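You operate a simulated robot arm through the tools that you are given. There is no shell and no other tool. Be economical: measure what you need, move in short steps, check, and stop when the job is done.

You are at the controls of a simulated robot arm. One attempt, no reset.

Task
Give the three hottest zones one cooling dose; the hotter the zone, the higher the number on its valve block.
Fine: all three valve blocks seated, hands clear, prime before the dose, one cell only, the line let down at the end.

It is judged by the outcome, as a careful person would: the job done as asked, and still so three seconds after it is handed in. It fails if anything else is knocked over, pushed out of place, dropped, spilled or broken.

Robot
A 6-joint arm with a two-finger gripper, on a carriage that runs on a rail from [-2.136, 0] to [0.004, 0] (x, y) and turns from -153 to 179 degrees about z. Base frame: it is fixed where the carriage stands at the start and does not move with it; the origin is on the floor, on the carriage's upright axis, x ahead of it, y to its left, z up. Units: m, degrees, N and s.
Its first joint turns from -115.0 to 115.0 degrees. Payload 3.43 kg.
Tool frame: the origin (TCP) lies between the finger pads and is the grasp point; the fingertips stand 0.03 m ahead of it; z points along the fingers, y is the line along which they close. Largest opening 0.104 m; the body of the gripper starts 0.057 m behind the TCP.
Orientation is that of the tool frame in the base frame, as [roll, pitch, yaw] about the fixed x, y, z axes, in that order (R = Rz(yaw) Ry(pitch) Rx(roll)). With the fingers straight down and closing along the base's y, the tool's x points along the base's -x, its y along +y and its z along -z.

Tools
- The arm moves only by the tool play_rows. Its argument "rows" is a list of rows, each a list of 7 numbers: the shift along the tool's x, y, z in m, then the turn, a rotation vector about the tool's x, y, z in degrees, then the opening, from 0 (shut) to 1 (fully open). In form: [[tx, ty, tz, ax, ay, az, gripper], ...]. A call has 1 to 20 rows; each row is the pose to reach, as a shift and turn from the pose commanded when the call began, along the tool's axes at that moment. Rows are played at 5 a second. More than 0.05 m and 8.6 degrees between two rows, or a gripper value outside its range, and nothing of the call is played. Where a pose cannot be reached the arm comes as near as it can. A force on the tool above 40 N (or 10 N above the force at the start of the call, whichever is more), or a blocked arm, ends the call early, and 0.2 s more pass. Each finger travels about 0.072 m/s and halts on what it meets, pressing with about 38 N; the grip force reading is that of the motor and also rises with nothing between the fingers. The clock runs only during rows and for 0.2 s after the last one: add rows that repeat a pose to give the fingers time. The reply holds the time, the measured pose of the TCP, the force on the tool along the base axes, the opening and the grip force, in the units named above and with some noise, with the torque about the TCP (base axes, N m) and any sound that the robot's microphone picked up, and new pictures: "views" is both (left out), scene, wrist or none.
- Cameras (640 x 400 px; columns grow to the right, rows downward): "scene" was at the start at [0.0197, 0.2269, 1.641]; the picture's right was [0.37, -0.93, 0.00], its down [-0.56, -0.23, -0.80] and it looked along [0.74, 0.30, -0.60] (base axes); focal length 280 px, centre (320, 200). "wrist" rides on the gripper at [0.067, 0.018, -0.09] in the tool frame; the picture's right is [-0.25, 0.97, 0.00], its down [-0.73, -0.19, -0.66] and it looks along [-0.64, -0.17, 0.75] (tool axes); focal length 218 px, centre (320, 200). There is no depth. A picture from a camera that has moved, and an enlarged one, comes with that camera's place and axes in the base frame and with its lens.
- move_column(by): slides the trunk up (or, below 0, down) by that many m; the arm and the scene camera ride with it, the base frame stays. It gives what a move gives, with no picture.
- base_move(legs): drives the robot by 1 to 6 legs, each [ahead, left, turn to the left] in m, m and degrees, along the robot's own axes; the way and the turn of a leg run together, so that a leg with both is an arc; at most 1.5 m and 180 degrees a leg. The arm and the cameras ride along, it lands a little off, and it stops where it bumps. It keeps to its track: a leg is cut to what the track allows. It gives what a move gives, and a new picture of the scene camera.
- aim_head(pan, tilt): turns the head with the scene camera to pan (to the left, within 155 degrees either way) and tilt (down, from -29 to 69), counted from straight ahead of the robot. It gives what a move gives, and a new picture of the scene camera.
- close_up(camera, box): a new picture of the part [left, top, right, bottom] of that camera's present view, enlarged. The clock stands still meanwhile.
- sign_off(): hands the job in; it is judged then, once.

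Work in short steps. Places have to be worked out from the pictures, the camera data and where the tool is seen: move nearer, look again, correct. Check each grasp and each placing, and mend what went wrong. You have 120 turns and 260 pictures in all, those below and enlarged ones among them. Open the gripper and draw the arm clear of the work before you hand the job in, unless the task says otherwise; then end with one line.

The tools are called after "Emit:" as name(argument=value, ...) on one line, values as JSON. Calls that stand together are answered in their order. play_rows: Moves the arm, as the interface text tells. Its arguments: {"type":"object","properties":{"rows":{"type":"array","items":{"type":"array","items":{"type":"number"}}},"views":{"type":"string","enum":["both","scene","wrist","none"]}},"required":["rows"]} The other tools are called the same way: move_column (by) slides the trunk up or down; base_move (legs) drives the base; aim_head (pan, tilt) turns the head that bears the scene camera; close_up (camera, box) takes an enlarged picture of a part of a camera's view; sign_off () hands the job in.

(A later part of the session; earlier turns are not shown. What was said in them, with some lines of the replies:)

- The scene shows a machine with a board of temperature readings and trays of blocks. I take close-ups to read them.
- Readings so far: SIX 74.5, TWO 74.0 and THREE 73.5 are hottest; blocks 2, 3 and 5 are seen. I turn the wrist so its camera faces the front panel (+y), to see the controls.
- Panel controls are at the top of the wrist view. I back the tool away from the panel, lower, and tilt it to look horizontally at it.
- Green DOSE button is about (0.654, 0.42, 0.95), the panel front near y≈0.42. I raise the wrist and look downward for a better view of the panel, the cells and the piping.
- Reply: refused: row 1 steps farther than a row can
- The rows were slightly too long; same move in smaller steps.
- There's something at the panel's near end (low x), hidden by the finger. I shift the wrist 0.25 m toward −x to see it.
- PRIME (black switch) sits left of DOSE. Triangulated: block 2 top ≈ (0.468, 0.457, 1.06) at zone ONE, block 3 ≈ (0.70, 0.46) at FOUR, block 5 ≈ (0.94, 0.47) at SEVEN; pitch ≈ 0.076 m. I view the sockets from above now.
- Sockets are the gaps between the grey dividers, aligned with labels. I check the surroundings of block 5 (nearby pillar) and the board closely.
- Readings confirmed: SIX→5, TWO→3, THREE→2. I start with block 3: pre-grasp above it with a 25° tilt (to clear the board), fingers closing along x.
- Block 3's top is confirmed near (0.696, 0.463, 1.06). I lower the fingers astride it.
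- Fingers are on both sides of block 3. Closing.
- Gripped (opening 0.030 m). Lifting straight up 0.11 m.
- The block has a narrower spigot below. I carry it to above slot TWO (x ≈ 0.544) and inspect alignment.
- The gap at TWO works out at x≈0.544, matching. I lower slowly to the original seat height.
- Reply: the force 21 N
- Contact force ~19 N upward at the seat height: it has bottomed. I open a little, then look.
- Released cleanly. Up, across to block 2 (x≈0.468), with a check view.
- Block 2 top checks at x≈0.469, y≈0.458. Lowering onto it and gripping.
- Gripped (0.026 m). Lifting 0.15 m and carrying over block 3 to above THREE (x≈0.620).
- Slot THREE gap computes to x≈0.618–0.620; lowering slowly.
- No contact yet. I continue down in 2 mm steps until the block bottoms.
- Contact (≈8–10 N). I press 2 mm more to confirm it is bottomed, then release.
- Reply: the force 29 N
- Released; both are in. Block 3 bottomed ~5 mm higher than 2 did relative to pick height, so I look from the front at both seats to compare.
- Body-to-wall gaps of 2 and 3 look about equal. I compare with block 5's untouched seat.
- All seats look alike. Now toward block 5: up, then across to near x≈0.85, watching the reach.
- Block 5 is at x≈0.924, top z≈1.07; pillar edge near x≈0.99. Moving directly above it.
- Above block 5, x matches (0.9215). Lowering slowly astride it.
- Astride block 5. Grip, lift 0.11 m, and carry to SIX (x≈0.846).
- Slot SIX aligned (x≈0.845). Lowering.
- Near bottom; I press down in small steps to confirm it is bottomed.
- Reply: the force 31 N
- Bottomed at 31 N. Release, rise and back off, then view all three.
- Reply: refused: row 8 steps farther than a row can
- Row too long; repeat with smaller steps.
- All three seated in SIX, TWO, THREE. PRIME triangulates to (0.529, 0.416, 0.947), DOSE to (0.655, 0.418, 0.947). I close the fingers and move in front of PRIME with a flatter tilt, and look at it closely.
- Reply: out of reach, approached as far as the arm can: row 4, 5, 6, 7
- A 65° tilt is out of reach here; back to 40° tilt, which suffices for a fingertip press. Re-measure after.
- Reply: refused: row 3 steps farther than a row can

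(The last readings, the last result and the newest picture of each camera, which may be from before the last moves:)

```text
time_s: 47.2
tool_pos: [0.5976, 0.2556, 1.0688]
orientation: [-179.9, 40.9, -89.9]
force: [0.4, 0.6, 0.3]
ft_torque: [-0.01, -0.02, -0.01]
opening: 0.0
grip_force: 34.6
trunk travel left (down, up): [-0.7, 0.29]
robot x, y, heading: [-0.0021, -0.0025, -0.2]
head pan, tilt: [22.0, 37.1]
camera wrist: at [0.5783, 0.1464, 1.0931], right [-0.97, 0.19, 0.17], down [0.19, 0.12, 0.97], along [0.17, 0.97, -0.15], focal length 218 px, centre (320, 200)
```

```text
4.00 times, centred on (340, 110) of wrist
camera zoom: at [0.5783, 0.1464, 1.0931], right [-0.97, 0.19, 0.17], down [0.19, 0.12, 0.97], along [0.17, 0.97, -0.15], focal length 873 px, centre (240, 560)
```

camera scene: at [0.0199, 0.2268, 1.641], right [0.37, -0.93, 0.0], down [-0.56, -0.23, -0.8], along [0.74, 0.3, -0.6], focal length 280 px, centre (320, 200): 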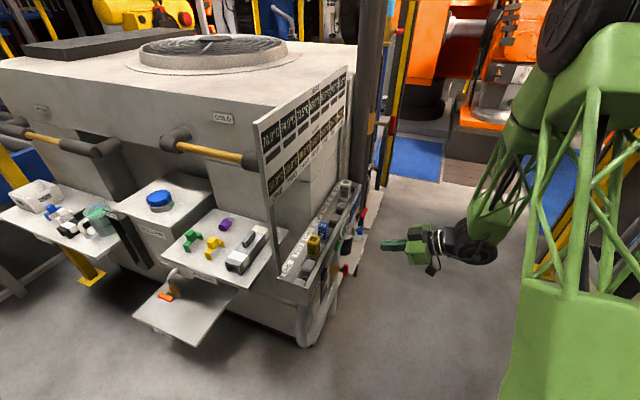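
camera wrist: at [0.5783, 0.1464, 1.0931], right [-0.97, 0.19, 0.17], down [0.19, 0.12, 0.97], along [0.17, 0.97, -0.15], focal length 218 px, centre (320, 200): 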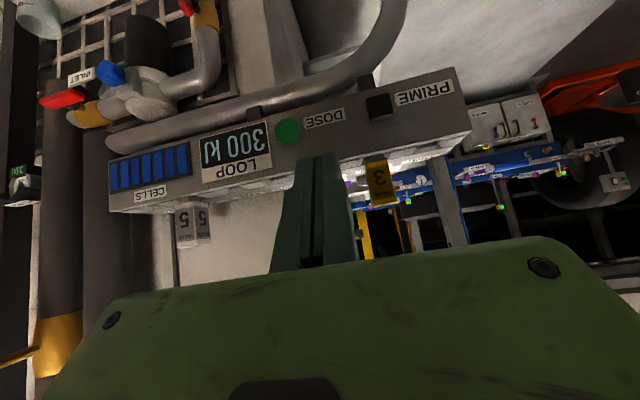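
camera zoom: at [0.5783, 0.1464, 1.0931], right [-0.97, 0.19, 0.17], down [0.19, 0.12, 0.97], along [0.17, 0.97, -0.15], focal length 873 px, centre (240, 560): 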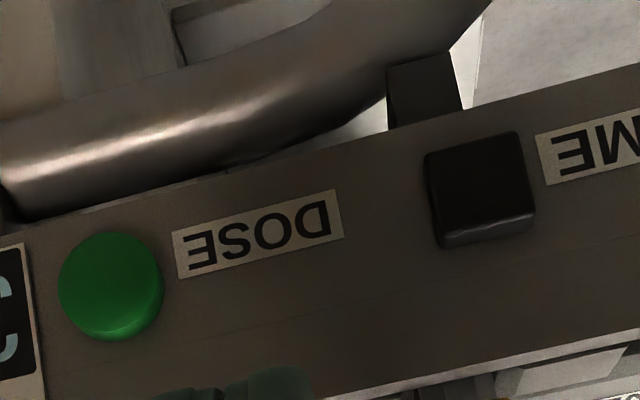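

PRIME is a square black pad. I bring the fingertips to just in front of it.

Emit:
play_rows(rows=[[-0.002, 0.025, 0.03, 0, 0, 0, 0], [-0.004, 0.05, 0.06, 0, 0, 0, 0], [-0.006, 0.0686, 0.1, 0, 0, 0, 0], [-0.009, 0.0686, 0.135, 0, 0, 0, 0], [-0.009, 0.0686, 0.148, 0, 0, 0, 0], [-0.009, 0.0686, 0.148, 0, 0, 0, 0]], views="both")

Emit:
close_up(camera="wrist", box=[240, 100, 400, 200])

Emit:
close_up(camera="scene", box=[290, 220, 370, 300])

```text
time_s: 48.6
tool_pos: [0.5454, 0.3657, 0.9859]
orientation: [178.8, 40.7, -90.6]
force: [-0.4, 0.9, 0.3]
ft_torque: [-0.02, -0.04, -0.01]
opening: 0.0
grip_force: 34.6
out of reach, approached as far as the arm can: row 3, 4, 5, 6
trunk travel left (down, up): [-0.7, 0.29]
robot x, y, heading: [0.0009, 0.0003, 0.1]
head pan, tilt: [22.0, 37.1]
camera scene: at [0.0197, 0.2271, 1.641], right [0.37, -0.93, 0.0], down [-0.56, -0.23, -0.8], along [0.74, 0.3, -0.6], focal length 280 px, centre (320, 200)
camera wrist: at [0.5274, 0.2565, 1.0102], right [-0.97, 0.19, 0.18], down [0.21, 0.13, 0.97], along [0.16, 0.97, -0.16], focal length 218 px, centre (320, 200)
```

scene: 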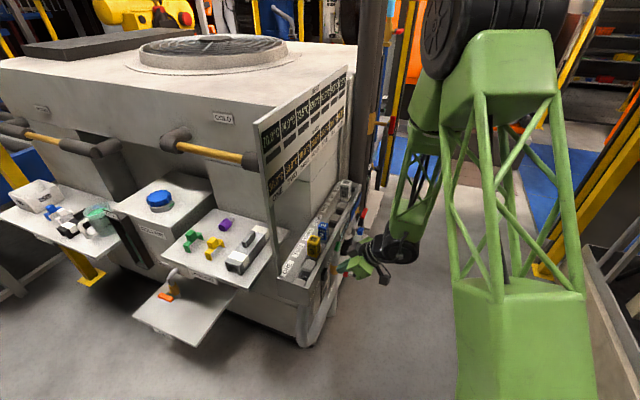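
wrist: 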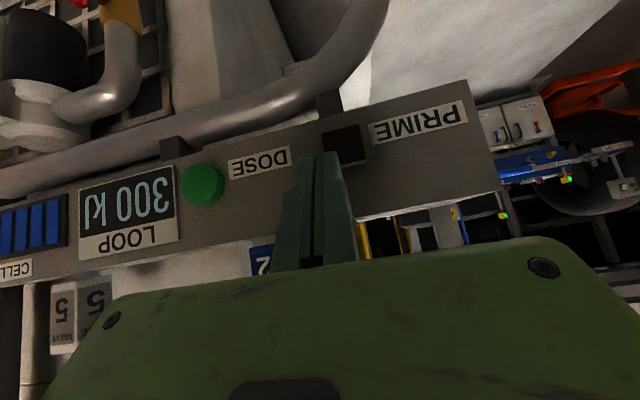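

```text
4.00 times, centred on (320, 150) of wrist
camera zoom: at [0.5274, 0.2565, 1.0102], right [-0.97, 0.19, 0.18], down [0.21, 0.13, 0.97], along [0.16, 0.97, -0.16], focal length 873 px, centre (320, 400)
```

zoom: 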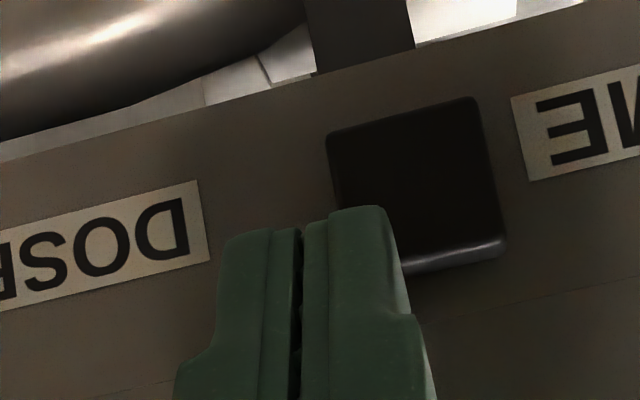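

```text
5.00 times, centred on (330, 260) of scene
camera zoom: at [0.0197, 0.2271, 1.641], right [0.37, -0.93, 0.0], down [-0.56, -0.23, -0.8], along [0.74, 0.3, -0.6], focal length 1401 px, centre (270, -100)
```

zoom: 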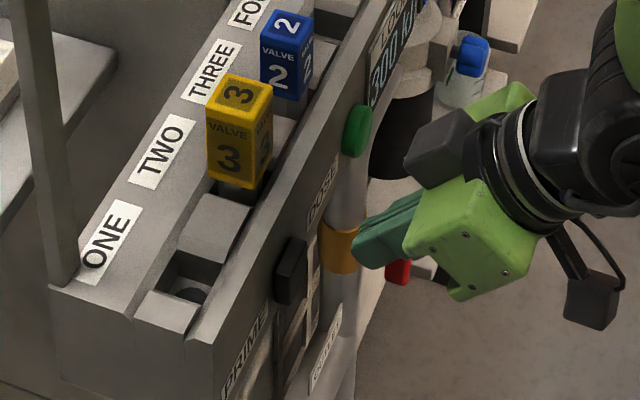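

At the near edge of reach. I retract from the panel and drive the carriage back 0.2 m to gain room.

Emit:
play_rows(rows=[[0.03, 0, -0.026, 0, 0, 0, 0], [0.06, 0, -0.052, 0, 0, 0, 0], [0.09, 0, -0.079, 0, 0, 0, 0], [0.09, 0, -0.079, 0, 0, 0, 0]], views="none")

Emit:
base_move(legs=[[-0.2, 0, 0]])

```text
time_s: 49.6
tool_pos: [0.5592, 0.2483, 1.0066]
orientation: [179.1, 40.7, -90.5]
force: [1.3, 0.4, 0.8]
ft_torque: [0.04, 0.0, -0.01]
opening: 0.0003
grip_force: 34.9
out of reach, approached as far as the arm can: row 1, 2, 3, 4
trunk travel left (down, up): [-0.7, 0.29]
robot x, y, heading: [-0.002, 0.0009, 0.2]
head pan, tilt: [22.0, 37.1]
```

```text
time_s: 51.2
tool_pos: [0.3598, 0.2477, 1.006]
orientation: [179.0, 40.7, -90.5]
force: [1.1, 0.6, 0.2]
ft_torque: [0.0, 0.0, -0.01]
opening: 0.0
grip_force: 34.6
trunk travel left (down, up): [-0.7, 0.29]
robot x, y, heading: [-0.2011, 0.0006, -0.1]
head pan, tilt: [22.0, 37.1]
camera scene: at [-0.1802, 0.2269, 1.641], right [0.37, -0.93, 0.0], down [-0.56, -0.22, -0.8], along [0.74, 0.3, -0.6], focal length 280 px, centre (320, 200)
```

scene: 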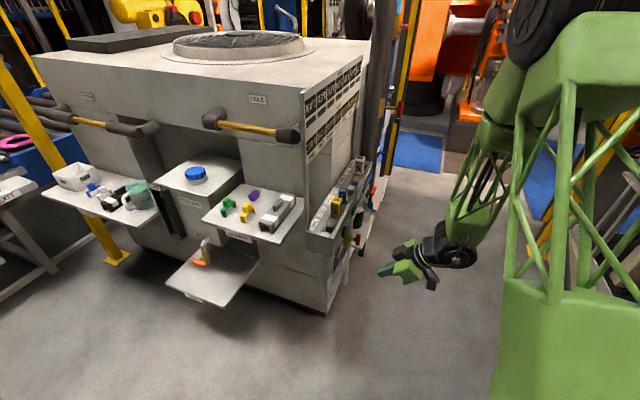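

Now I move back in front of PRIME with a slightly flatter tilt (50°).

Emit:
play_rows(rows=[[0, -0.04, 0, 0, -2, 0, 0], [0, -0.08, 0, 0, -4, 0, 0], [0, -0.12, 0, 0, -6, 0, 0], [0, -0.169, 0, 0, -8, 0, 0], [-0.02, -0.169, 0.035, 0, -10, 0, 0], [-0.04, -0.169, 0.07, 0, -10, 0, 0], [-0.0486, -0.169, 0.0814, 0, -10, 0, 0], [-0.0486, -0.169, 0.0814, 0, -10, 0, 0]], views="wrist")

Emit:
close_up(camera="wrist", box=[240, 80, 400, 180])

```text
time_s: 53.0
tool_pos: [0.5292, 0.3401, 0.9732]
orientation: [178.8, 50.7, -90.9]
force: [-0.9, 0.7, -0.2]
ft_torque: [-0.02, -0.01, 0.02]
opening: 0.0
grip_force: 34.3
trunk travel left (down, up): [-0.7, 0.29]
robot x, y, heading: [-0.2022, 0.0007, -0.1]
head pan, tilt: [22.0, 37.1]
camera wrist: at [0.5111, 0.2272, 0.9787], right [-0.97, 0.16, 0.21], down [0.2, -0.05, 0.98], along [0.17, 0.99, 0.01], focal length 218 px, centre (320, 200)
```

wrist: 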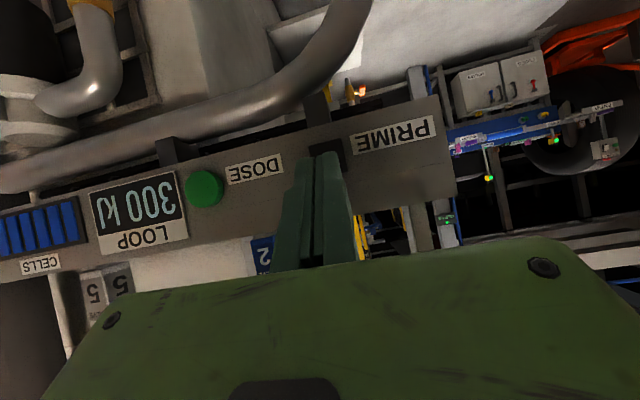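

```text
4.00 times, centred on (320, 130) of wrist
camera zoom: at [0.5111, 0.2272, 0.9787], right [-0.97, 0.16, 0.21], down [0.2, -0.05, 0.98], along [0.17, 0.99, 0.01], focal length 873 px, centre (320, 480)
```

zoom: 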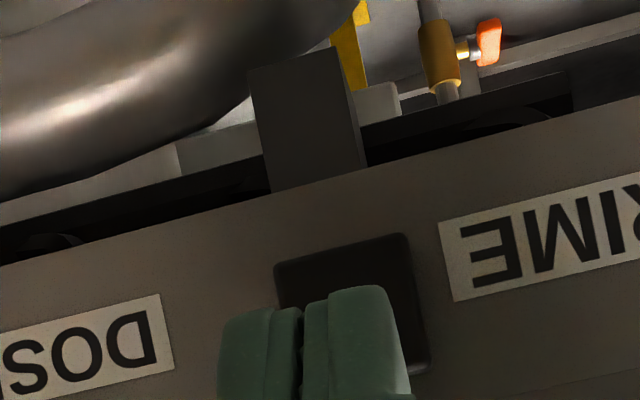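

Aligned with the pad at x≈0.529, z≈0.946. I approach and press in small steps.

Emit:
play_rows(rows=[[-0.0074, 0, 0.0327, 0, 0, 0, 0], [-0.0112, 0, 0.0374, 0, 0, 0, 0], [-0.0137, 0, 0.0405, 0, 0, 0, 0], [-0.015, 0, 0.042, 0, 0, 0, 0], [-0.0163, 0, 0.0436, 0, 0, 0, 0]], views="both")

Emit:
close_up(camera="wrist", box=[240, 80, 400, 180])

```text
time_s: 54.2
tool_pos: [0.528, 0.3828, 0.9588]
orientation: [178.8, 50.7, -90.8]
force: [0.2, -0.5, -0.6]
ft_torque: [0.0, 0.0, -0.03]
opening: 0.0
grip_force: 34.5
trunk travel left (down, up): [-0.7, 0.29]
robot x, y, heading: [-0.202, 0.0044, -0.0]
head pan, tilt: [22.0, 37.1]
camera scene: at [-0.1802, 0.2269, 1.641], right [0.37, -0.93, 0.0], down [-0.56, -0.22, -0.8], along [0.74, 0.3, -0.6], focal length 280 px, centre (320, 200)
camera wrist: at [0.5106, 0.2709, 0.9639], right [-0.97, 0.16, 0.21], down [0.2, -0.05, 0.98], along [0.17, 0.99, 0.01], focal length 218 px, centre (320, 200)
```

scene: 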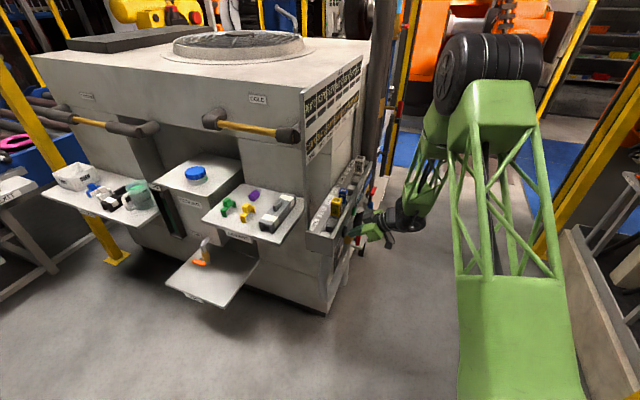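
wrist: 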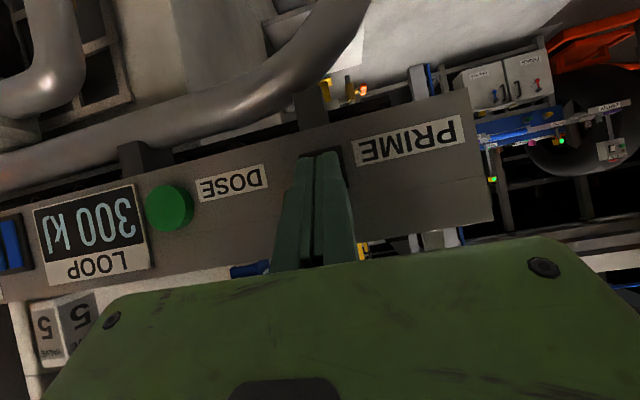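

```text
4.00 times, centred on (320, 130) of wrist
camera zoom: at [0.5106, 0.2709, 0.9639], right [-0.97, 0.16, 0.21], down [0.2, -0.05, 0.98], along [0.17, 0.99, 0.01], focal length 873 px, centre (320, 480)
```

zoom: 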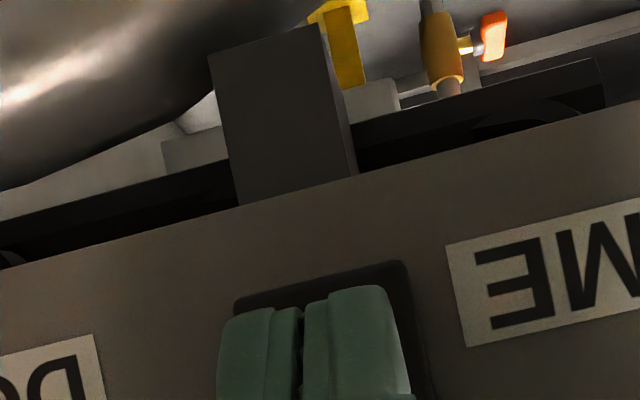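

No contact yet; pressing further in 3 mm steps.

Emit:
play_rows(rows=[[-0.0019, 0, 0.0023, 0, 0, 0, 0], [-0.0038, 0, 0.0046, 0, 0, 0, 0], [-0.0057, 0, 0.007, 0, 0, 0, 0], [-0.0076, 0, 0.0093, 0, 0, 0, 0], [-0.0076, 0, 0.0093, 0, 0, 0, 0]], views="wrist")

Emit:
close_up(camera="wrist", box=[240, 80, 400, 180])

```text
time_s: 55.5
tool_pos: [0.5273, 0.3932, 0.9602]
orientation: [178.9, 50.7, -90.8]
force: [-0.1, -3.2, -0.8]
ft_torque: [-0.04, 0.02, 0.0]
opening: 0.006
grip_force: 34.3
trunk travel left (down, up): [-0.7, 0.29]
robot x, y, heading: [-0.201, 0.0006, -0.3]
head pan, tilt: [22.0, 37.1]
heard: click
camera wrist: at [0.5105, 0.2825, 0.9639], right [-0.97, 0.16, 0.21], down [0.2, -0.05, 0.98], along [0.17, 0.99, 0.01], focal length 218 px, centre (320, 200)
```

wrist: 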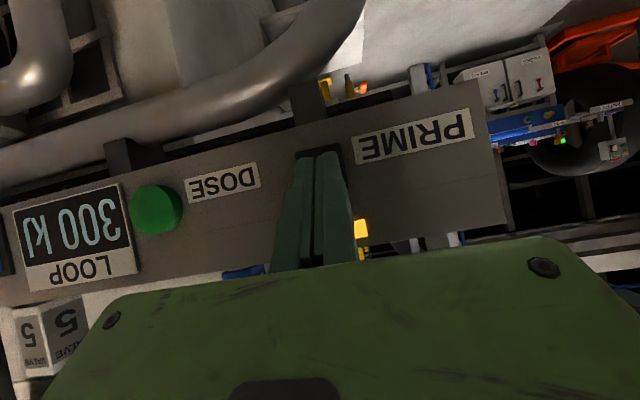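

```text
4.00 times, centred on (320, 130) of wrist
camera zoom: at [0.5105, 0.2825, 0.9639], right [-0.97, 0.16, 0.21], down [0.2, -0.05, 0.98], along [0.17, 0.99, 0.01], focal length 873 px, centre (320, 480)
```

zoom: 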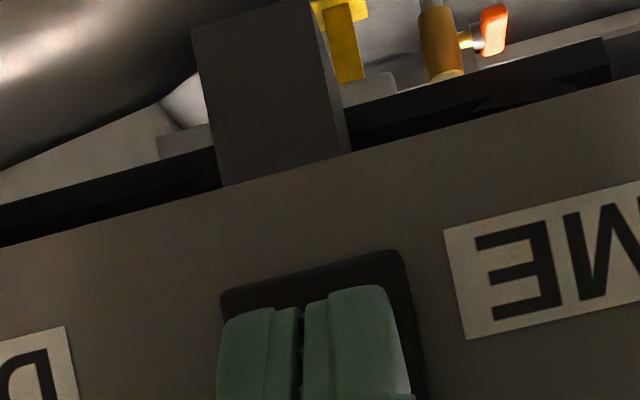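

A click was heard at light force. I back off to see what changed.

Emit:
play_rows(rows=[[0.0095, 0, -0.0116, 0, 0, 0, 0], [0.025, 0, -0.031, 0, 0, 0, 0], [0.044, 0, -0.055, 0, 0, 0, 0], [0.044, 0, -0.055, 0, 0, 0, 0]], views="both")

Emit:
close_up(camera="wrist", box=[20, 80, 420, 280])

Emit:
close_up(camera="scene", box=[290, 50, 390, 250])

```text
time_s: 56.5
tool_pos: [0.5276, 0.3233, 0.9579]
orientation: [179.0, 50.8, -90.7]
force: [0.7, -0.2, 0.9]
ft_torque: [0.02, 0.02, -0.01]
opening: 0.0
grip_force: 34.5
trunk travel left (down, up): [-0.7, 0.29]
robot x, y, heading: [-0.2003, -0.0026, -0.1]
head pan, tilt: [22.0, 37.1]
camera scene: at [-0.1802, 0.2263, 1.6411], right [0.37, -0.93, 0.0], down [-0.56, -0.22, -0.8], along [0.74, 0.3, -0.6], focal length 280 px, centre (320, 200)
camera wrist: at [0.511, 0.2114, 0.9647], right [-0.97, 0.16, 0.21], down [0.2, -0.05, 0.98], along [0.17, 0.99, 0.01], focal length 218 px, centre (320, 200)
```

scene: 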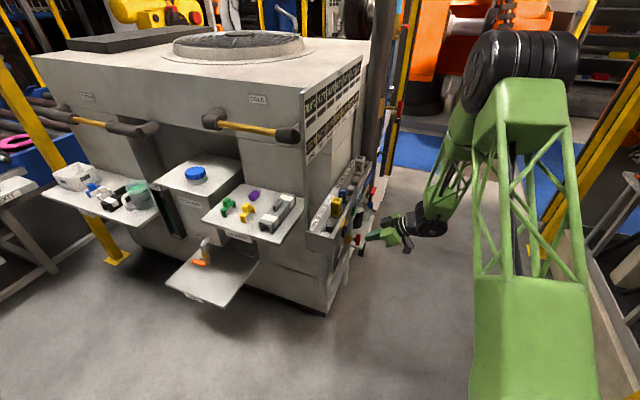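
wrist: 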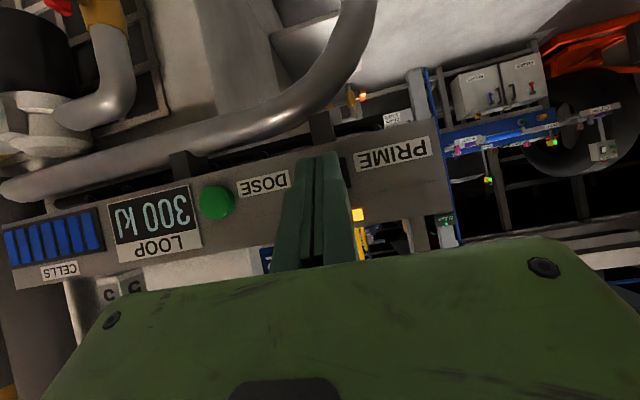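

```text
1.60 times, centred on (220, 180) of wrist
camera zoom: at [0.511, 0.2114, 0.9647], right [-0.97, 0.16, 0.21], down [0.2, -0.05, 0.98], along [0.17, 0.99, 0.01], focal length 349 px, centre (480, 232)
```

zoom: 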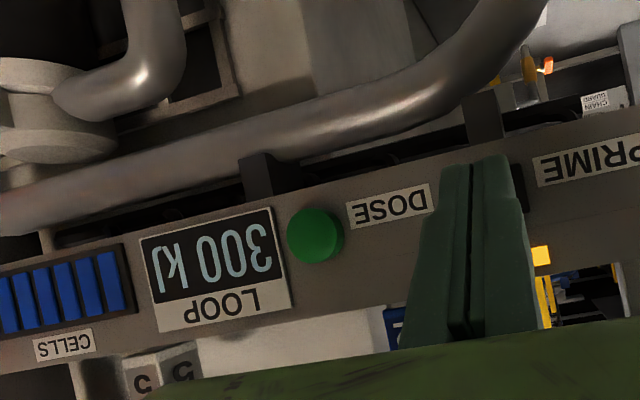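

```text
2.00 times, centred on (340, 150) of scene
camera zoom: at [-0.1802, 0.2263, 1.6411], right [0.37, -0.93, 0.0], down [-0.56, -0.22, -0.8], along [0.74, 0.3, -0.6], focal length 560 px, centre (280, 300)
```

zoom: 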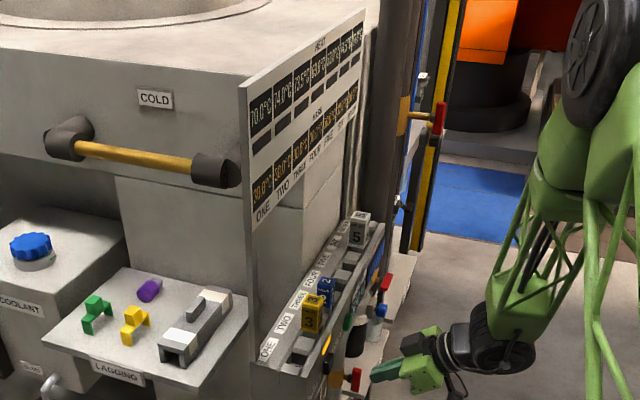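

A bright amber square appeared beside the finger – possibly an indicator. I shift sideways to see PRIME unobstructed.

Emit:
play_rows(rows=[[0, -0.04, 0, 0, 0, 0, 0], [0, -0.08, 0, 0, 0, 0, 0], [0, -0.12, 0, 0, 0, 0, 0], [0, -0.12, 0, 0, 0, 0, 0]], views="wrist")

Emit:
close_up(camera="wrist", box=[340, 80, 540, 205])

Emit:
close_up(camera="wrist", box=[80, 80, 340, 242])

```text
time_s: 57.5
tool_pos: [0.6497, 0.3231, 0.9583]
orientation: [178.9, 50.6, -90.8]
force: [0.4, 0.1, 0.3]
ft_torque: [-0.01, -0.01, 0.01]
opening: 0.0001
grip_force: 34.4
trunk travel left (down, up): [-0.7, 0.29]
robot x, y, heading: [-0.1991, -0.0039, -0.0]
head pan, tilt: [22.0, 37.1]
camera wrist: at [0.6311, 0.2117, 0.9627], right [-0.97, 0.16, 0.21], down [0.2, -0.05, 0.98], along [0.17, 0.99, 0.01], focal length 218 px, centre (320, 200)
```

wrist: 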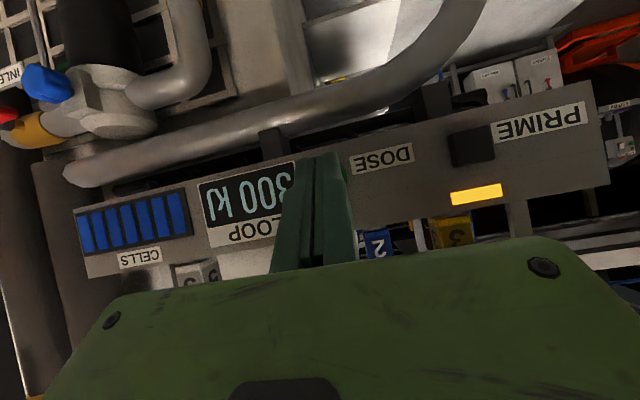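

```text
3.20 times, centred on (440, 142) of wrist
camera zoom: at [0.6311, 0.2117, 0.9627], right [-0.97, 0.16, 0.21], down [0.2, -0.05, 0.98], along [0.17, 0.99, 0.01], focal length 698 px, centre (-64, 384)
```

zoom: 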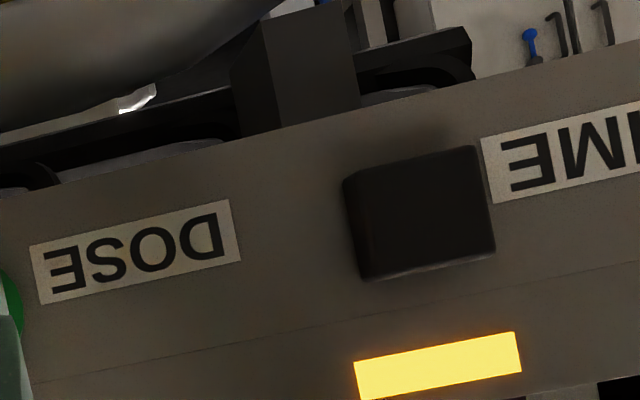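

```text
2.46 times, centred on (210, 161) of wrist
camera zoom: at [0.6311, 0.2117, 0.9627], right [-0.97, 0.16, 0.21], down [0.2, -0.05, 0.98], along [0.17, 0.99, 0.01], focal length 537 px, centre (591, 296)
```

zoom: 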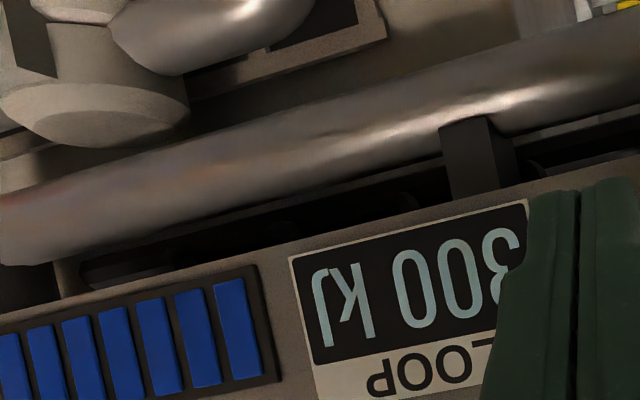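

Amber PRIME lamp is lit (latched). Now one short press on DOSE: in and straight back out in the same call.

Emit:
play_rows(rows=[[-0.0253, -0.005, 0.031, 0, 0, 0, 0], [-0.038, -0.005, 0.0464, 0, 0, 0, 0], [-0.0418, -0.005, 0.0511, 0, 0, 0, 0], [-0.0443, -0.005, 0.0542, 0, 0, 0, 0], [-0.0468, -0.005, 0.0573, 0, 0, 0, 0], [-0.038, -0.005, 0.0464, 0, 0, 0, 0], [-0.0253, -0.005, 0.031, 0, 0, 0, 0], [0, -0.005, 0, 0, 0, 0, 0]], views="both")

Emit:
close_up(camera="wrist", box=[60, 100, 360, 290])

Emit:
close_up(camera="scene", box=[300, 50, 370, 170])

```text
time_s: 59.2
tool_pos: [0.6541, 0.3242, 0.9592]
orientation: [179.0, 50.7, -90.7]
force: [0.9, 0.2, 0.4]
ft_torque: [-0.02, -0.01, -0.02]
opening: 0.0
grip_force: 33.8
trunk travel left (down, up): [-0.7, 0.29]
robot x, y, heading: [-0.2006, 0.0018, -0.2]
head pan, tilt: [22.0, 37.1]
heard: click
camera scene: at [-0.1802, 0.2278, 1.6409], right [0.37, -0.93, 0.0], down [-0.56, -0.23, -0.8], along [0.74, 0.3, -0.6], focal length 280 px, centre (320, 200)
camera wrist: at [0.6353, 0.2129, 0.9633], right [-0.97, 0.16, 0.21], down [0.2, -0.05, 0.98], along [0.16, 0.99, 0.01], focal length 218 px, centre (320, 200)
```

scene: 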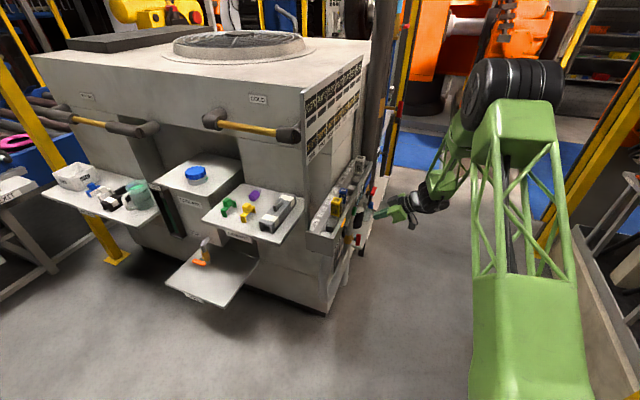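
wrist: 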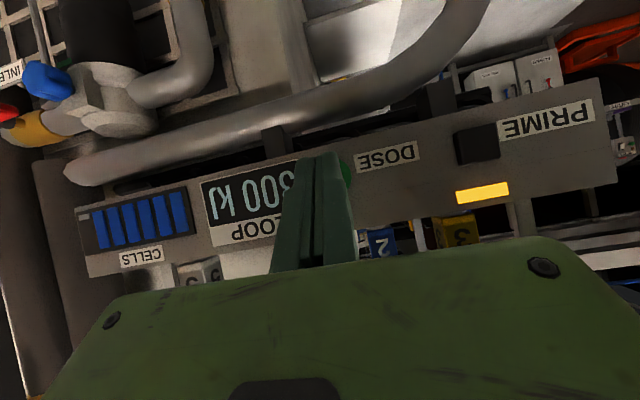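

```text
2.11 times, centred on (210, 195) of wrist
camera zoom: at [0.6353, 0.2129, 0.9633], right [-0.97, 0.16, 0.21], down [0.2, -0.05, 0.98], along [0.16, 0.99, 0.01], focal length 460 px, centre (552, 210)
```

zoom: 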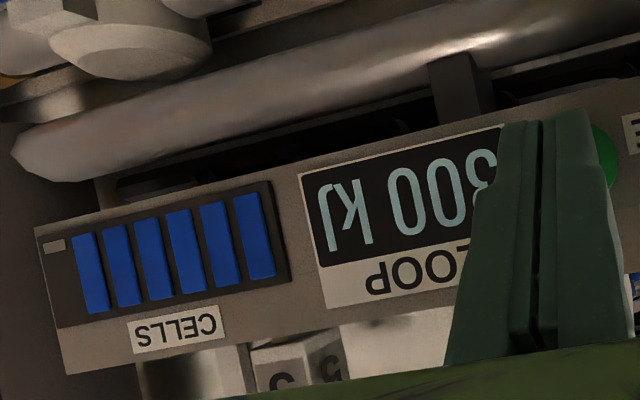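

```text
3.33 times, centred on (335, 110) of scene
camera zoom: at [-0.1802, 0.2278, 1.6409], right [0.37, -0.93, 0.0], down [-0.56, -0.23, -0.8], along [0.74, 0.3, -0.6], focal length 934 px, centre (270, 500)
```

zoom: 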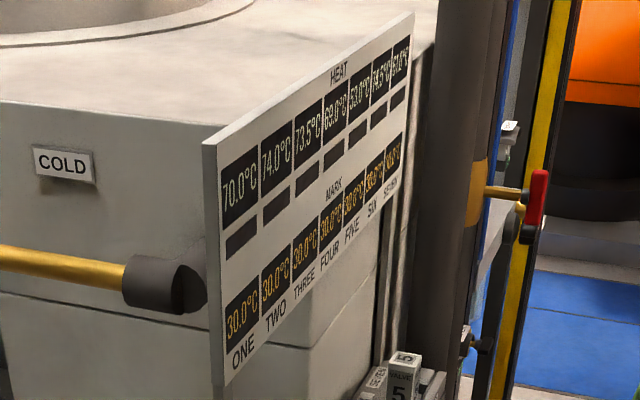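

One cell used (six left). I move back in front of PRIME, letting the dose run, and check readings before letting the line down.

Emit:
play_rows(rows=[[0, 0.04, 0, 0, 0, 0, 0], [0, 0.08, 0, 0, 0, 0, 0], [0, 0.126, 0, 0, 0, 0, 0], [0, 0.126, 0, 0, 0, 0, 0], [0, 0.126, 0, 0, 0, 0, 0], [0, 0.126, 0, 0, 0, 0, 0], [0, 0.126, 0, 0, 0, 0, 0], [0, 0.126, 0, 0, 0, 0, 0], [0, 0.126, 0, 0, 0, 0, 0], [0, 0.126, 0, 0, 0, 0, 0], [0, 0.126, 0, 0, 0, 0, 0], [0, 0.126, 0, 0, 0, 0, 0], [0, 0.126, 0, 0, 0, 0, 0], [0, 0.126, 0, 0, 0, 0, 0]], views="wrist")

Emit:
close_up(camera="scene", box=[300, 50, 370, 130])

Emit:
close_up(camera="wrist", box=[0, 130, 240, 280])

```text
time_s: 62.2
tool_pos: [0.527, 0.3234, 0.9611]
orientation: [178.9, 50.6, -90.8]
force: [0.5, 0.2, 0.3]
ft_torque: [0.03, -0.01, 0.02]
opening: 0.0004
grip_force: 34.4
trunk travel left (down, up): [-0.7, 0.29]
robot x, y, heading: [-0.1997, -0.001, 0.0]
head pan, tilt: [22.0, 37.1]
camera wrist: at [0.5097, 0.2121, 0.9649], right [-0.97, 0.16, 0.21], down [0.2, -0.05, 0.98], along [0.17, 0.99, 0.01], focal length 218 px, centre (320, 200)
```

wrist: 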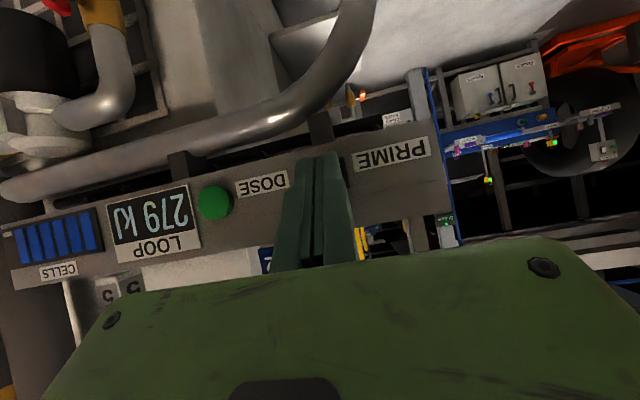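

```text
5.00 times, centred on (335, 90) of scene
camera zoom: at [-0.1802, 0.2269, 1.641], right [0.37, -0.93, 0.0], down [-0.56, -0.22, -0.8], along [0.74, 0.3, -0.6], focal length 1401 px, centre (245, 750)
```

zoom: 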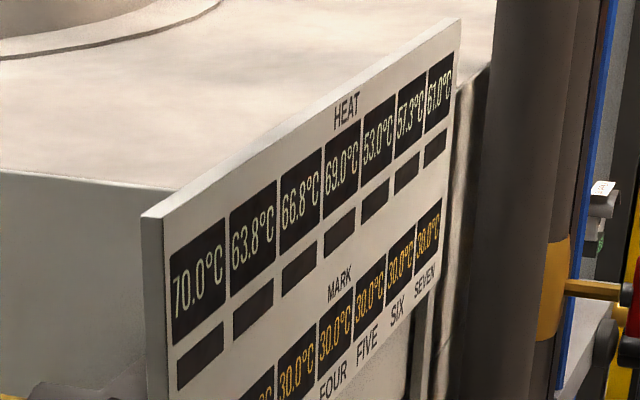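

```text
2.67 times, centred on (120, 205) of wrist
camera zoom: at [0.5097, 0.2121, 0.9649], right [-0.97, 0.16, 0.21], down [0.2, -0.05, 0.98], along [0.17, 0.99, 0.01], focal length 582 px, centre (853, 187)
```

zoom: 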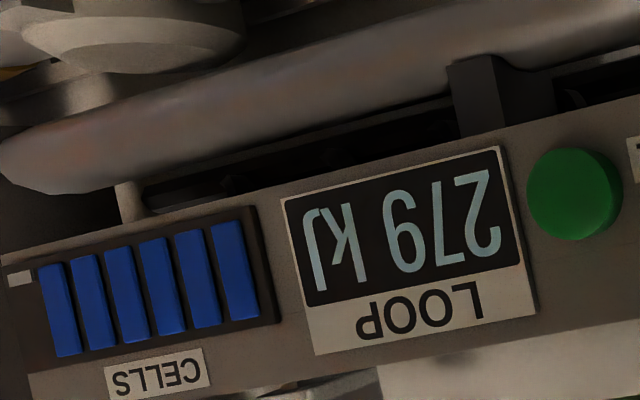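

The three zones dropped (TWO 63.8, THREE 66.8, SIX 57.3). The amber lamp isn't visible at the finger edge now, so I shift to check PRIME before touching it.

Emit:
play_rows(rows=[[0, -0.04, 0, 0, 0, 0, 0], [0, -0.08, 0, 0, 0, 0, 0], [0, -0.08, 0, 0, 0, 0, 0]], views="wrist")

Emit:
close_up(camera="wrist", box=[320, 80, 520, 230])

Emit:
close_up(camera="scene", box=[300, 50, 370, 130])

```text
time_s: 63.0
tool_pos: [0.607, 0.3231, 0.959]
orientation: [179.0, 50.7, -90.8]
force: [-0.6, -0.8, 0.9]
ft_torque: [0.04, -0.01, 0.03]
opening: 0.0
grip_force: 34.2
trunk travel left (down, up): [-0.7, 0.29]
robot x, y, heading: [-0.1987, -0.0001, -0.2]
head pan, tilt: [22.0, 37.1]
camera wrist: at [0.5902, 0.2131, 0.9642], right [-0.97, 0.16, 0.21], down [0.2, -0.05, 0.98], along [0.17, 0.99, 0.01], focal length 218 px, centre (320, 200)
```

wrist: 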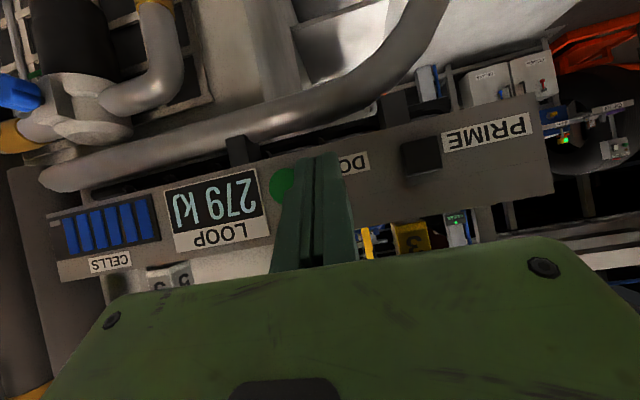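

```text
2.67 times, centred on (420, 155) of wrist
camera zoom: at [0.5902, 0.2131, 0.9642], right [-0.97, 0.16, 0.21], down [0.2, -0.05, 0.98], along [0.17, 0.99, 0.01], focal length 582 px, centre (53, 320)
```

zoom: 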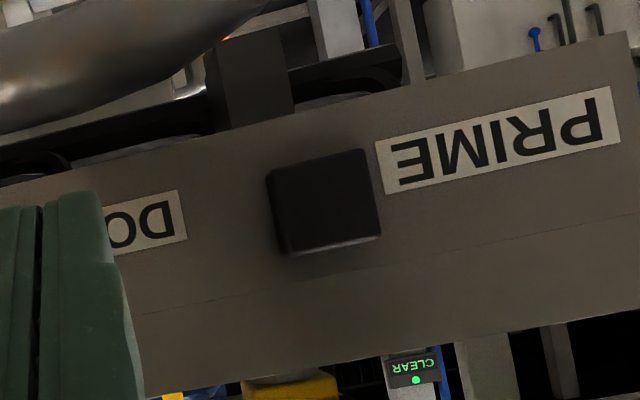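

```text
5.00 times, centred on (335, 90) of scene
camera zoom: at [-0.1799, 0.2269, 1.641], right [0.37, -0.93, 0.0], down [-0.56, -0.22, -0.8], along [0.74, 0.3, -0.6], focal length 1401 px, centre (245, 750)
```

zoom: 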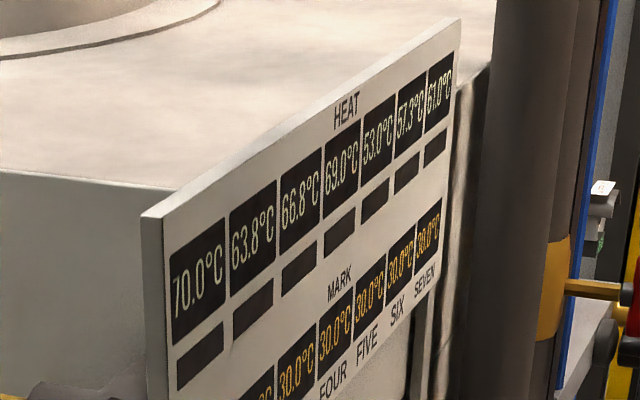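

The lamp is out and readings are steady: dose done, line no longer primed. I retract the arm well clear, open the gripper, and watch a few seconds to make sure the lamp stays out.

Emit:
play_rows(rows=[[0.03, 0, -0.037, 0, 0, 0, 0.3], [0.06, 0, -0.074, 0, 0, 0, 0.6], [0.085, 0, -0.11, 0, 4, 0, 1], [0.085, 0, -0.15, 0, 8, 0, 1], [0.085, 0, -0.19, 0, 12, 0, 1], [0.085, 0, -0.19, 0, 12, 0, 1], [0.085, 0, -0.19, 0, 12, 0, 1], [0.085, 0, -0.19, 0, 12, 0, 1], [0.085, 0, -0.19, 0, 12, 0, 1], [0.085, 0, -0.19, 0, 12, 0, 1], [0.085, 0, -0.19, 0, 12, 0, 1], [0.085, 0, -0.19, 0, 12, 0, 1], [0.085, 0, -0.19, 0, 12, 0, 1], [0.085, 0, -0.19, 0, 12, 0, 1], [0.085, 0, -0.19, 0, 12, 0, 1]], views="both")

Emit:
close_up(camera="wrist", box=[200, 60, 520, 260])

Emit:
close_up(camera="scene", box=[300, 50, 380, 270])

```text
time_s: 66.2
tool_pos: [0.608, 0.1233, 1.0134]
orientation: [179.0, 38.7, -90.6]
force: [0.6, 0.0, 0.0]
ft_torque: [-0.02, -0.01, -0.02]
opening: 0.104
grip_force: 0.0
trunk travel left (down, up): [-0.7, 0.29]
robot x, y, heading: [-0.1979, -0.002, -0.1]
head pan, tilt: [22.0, 37.1]
camera scene: at [-0.1802, 0.2269, 1.641], right [0.37, -0.93, 0.0], down [-0.56, -0.22, -0.8], along [0.74, 0.3, -0.6], focal length 280 px, centre (320, 200)
camera wrist: at [0.5909, 0.0155, 1.0423], right [-0.97, 0.2, 0.17], down [0.2, 0.16, 0.97], along [0.16, 0.97, -0.19], focal length 218 px, centre (320, 200)
```

scene: 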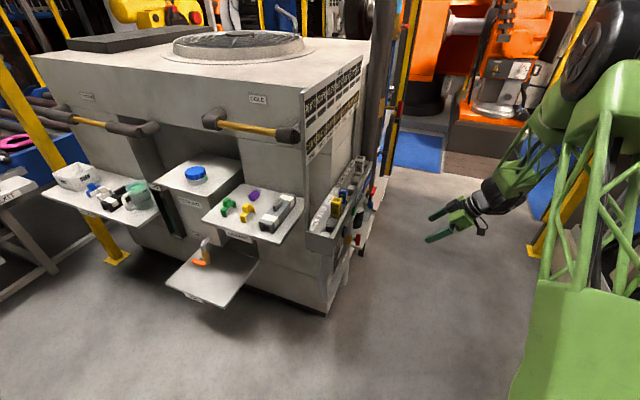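
wrist: 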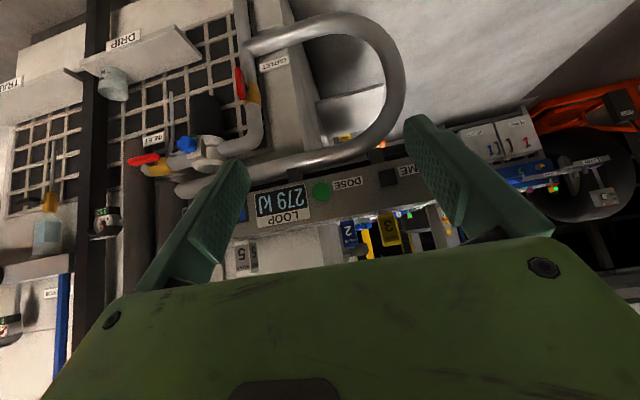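

```text
2.00 times, centred on (360, 160) of wrist
camera zoom: at [0.5909, 0.0155, 1.0423], right [-0.97, 0.2, 0.17], down [0.2, 0.16, 0.97], along [0.16, 0.97, -0.19], focal length 436 px, centre (240, 280)
```

zoom: 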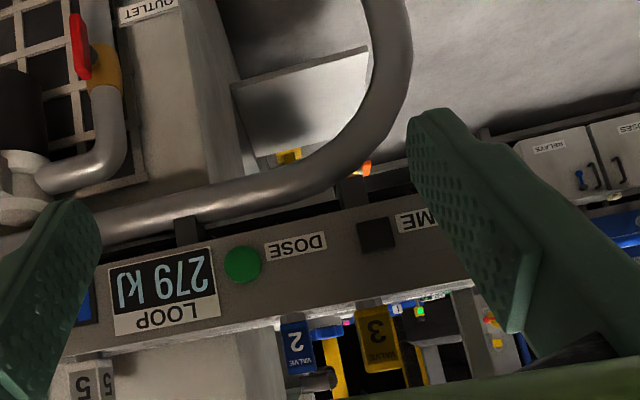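

```text
1.82 times, centred on (340, 160) of scene
camera zoom: at [-0.1802, 0.2269, 1.641], right [0.37, -0.93, 0.0], down [-0.56, -0.22, -0.8], along [0.74, 0.3, -0.6], focal length 509 px, centre (284, 273)
```

zoom: 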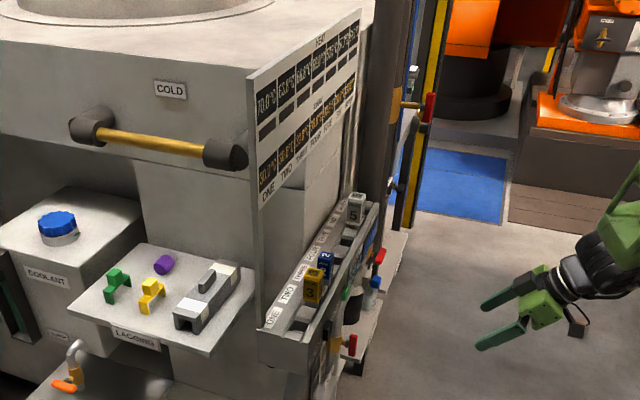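

The lamp has stayed out in every view since the dose. The blocks are standing in SIX, TWO and THREE, exactly one cell is used, and the arm is clear with the gripper open. Handing in.

Emit:
sign_off()

```text
The job is handed in.
```

Zones SIX (valve 5), TWO (valve 3) and THREE (valve 2) got one primed cooling dose from a single cell, and the arm is clear. The line reads as let down only because the PRIME lamp went out by itself after the dose; I did not press PRIME again.
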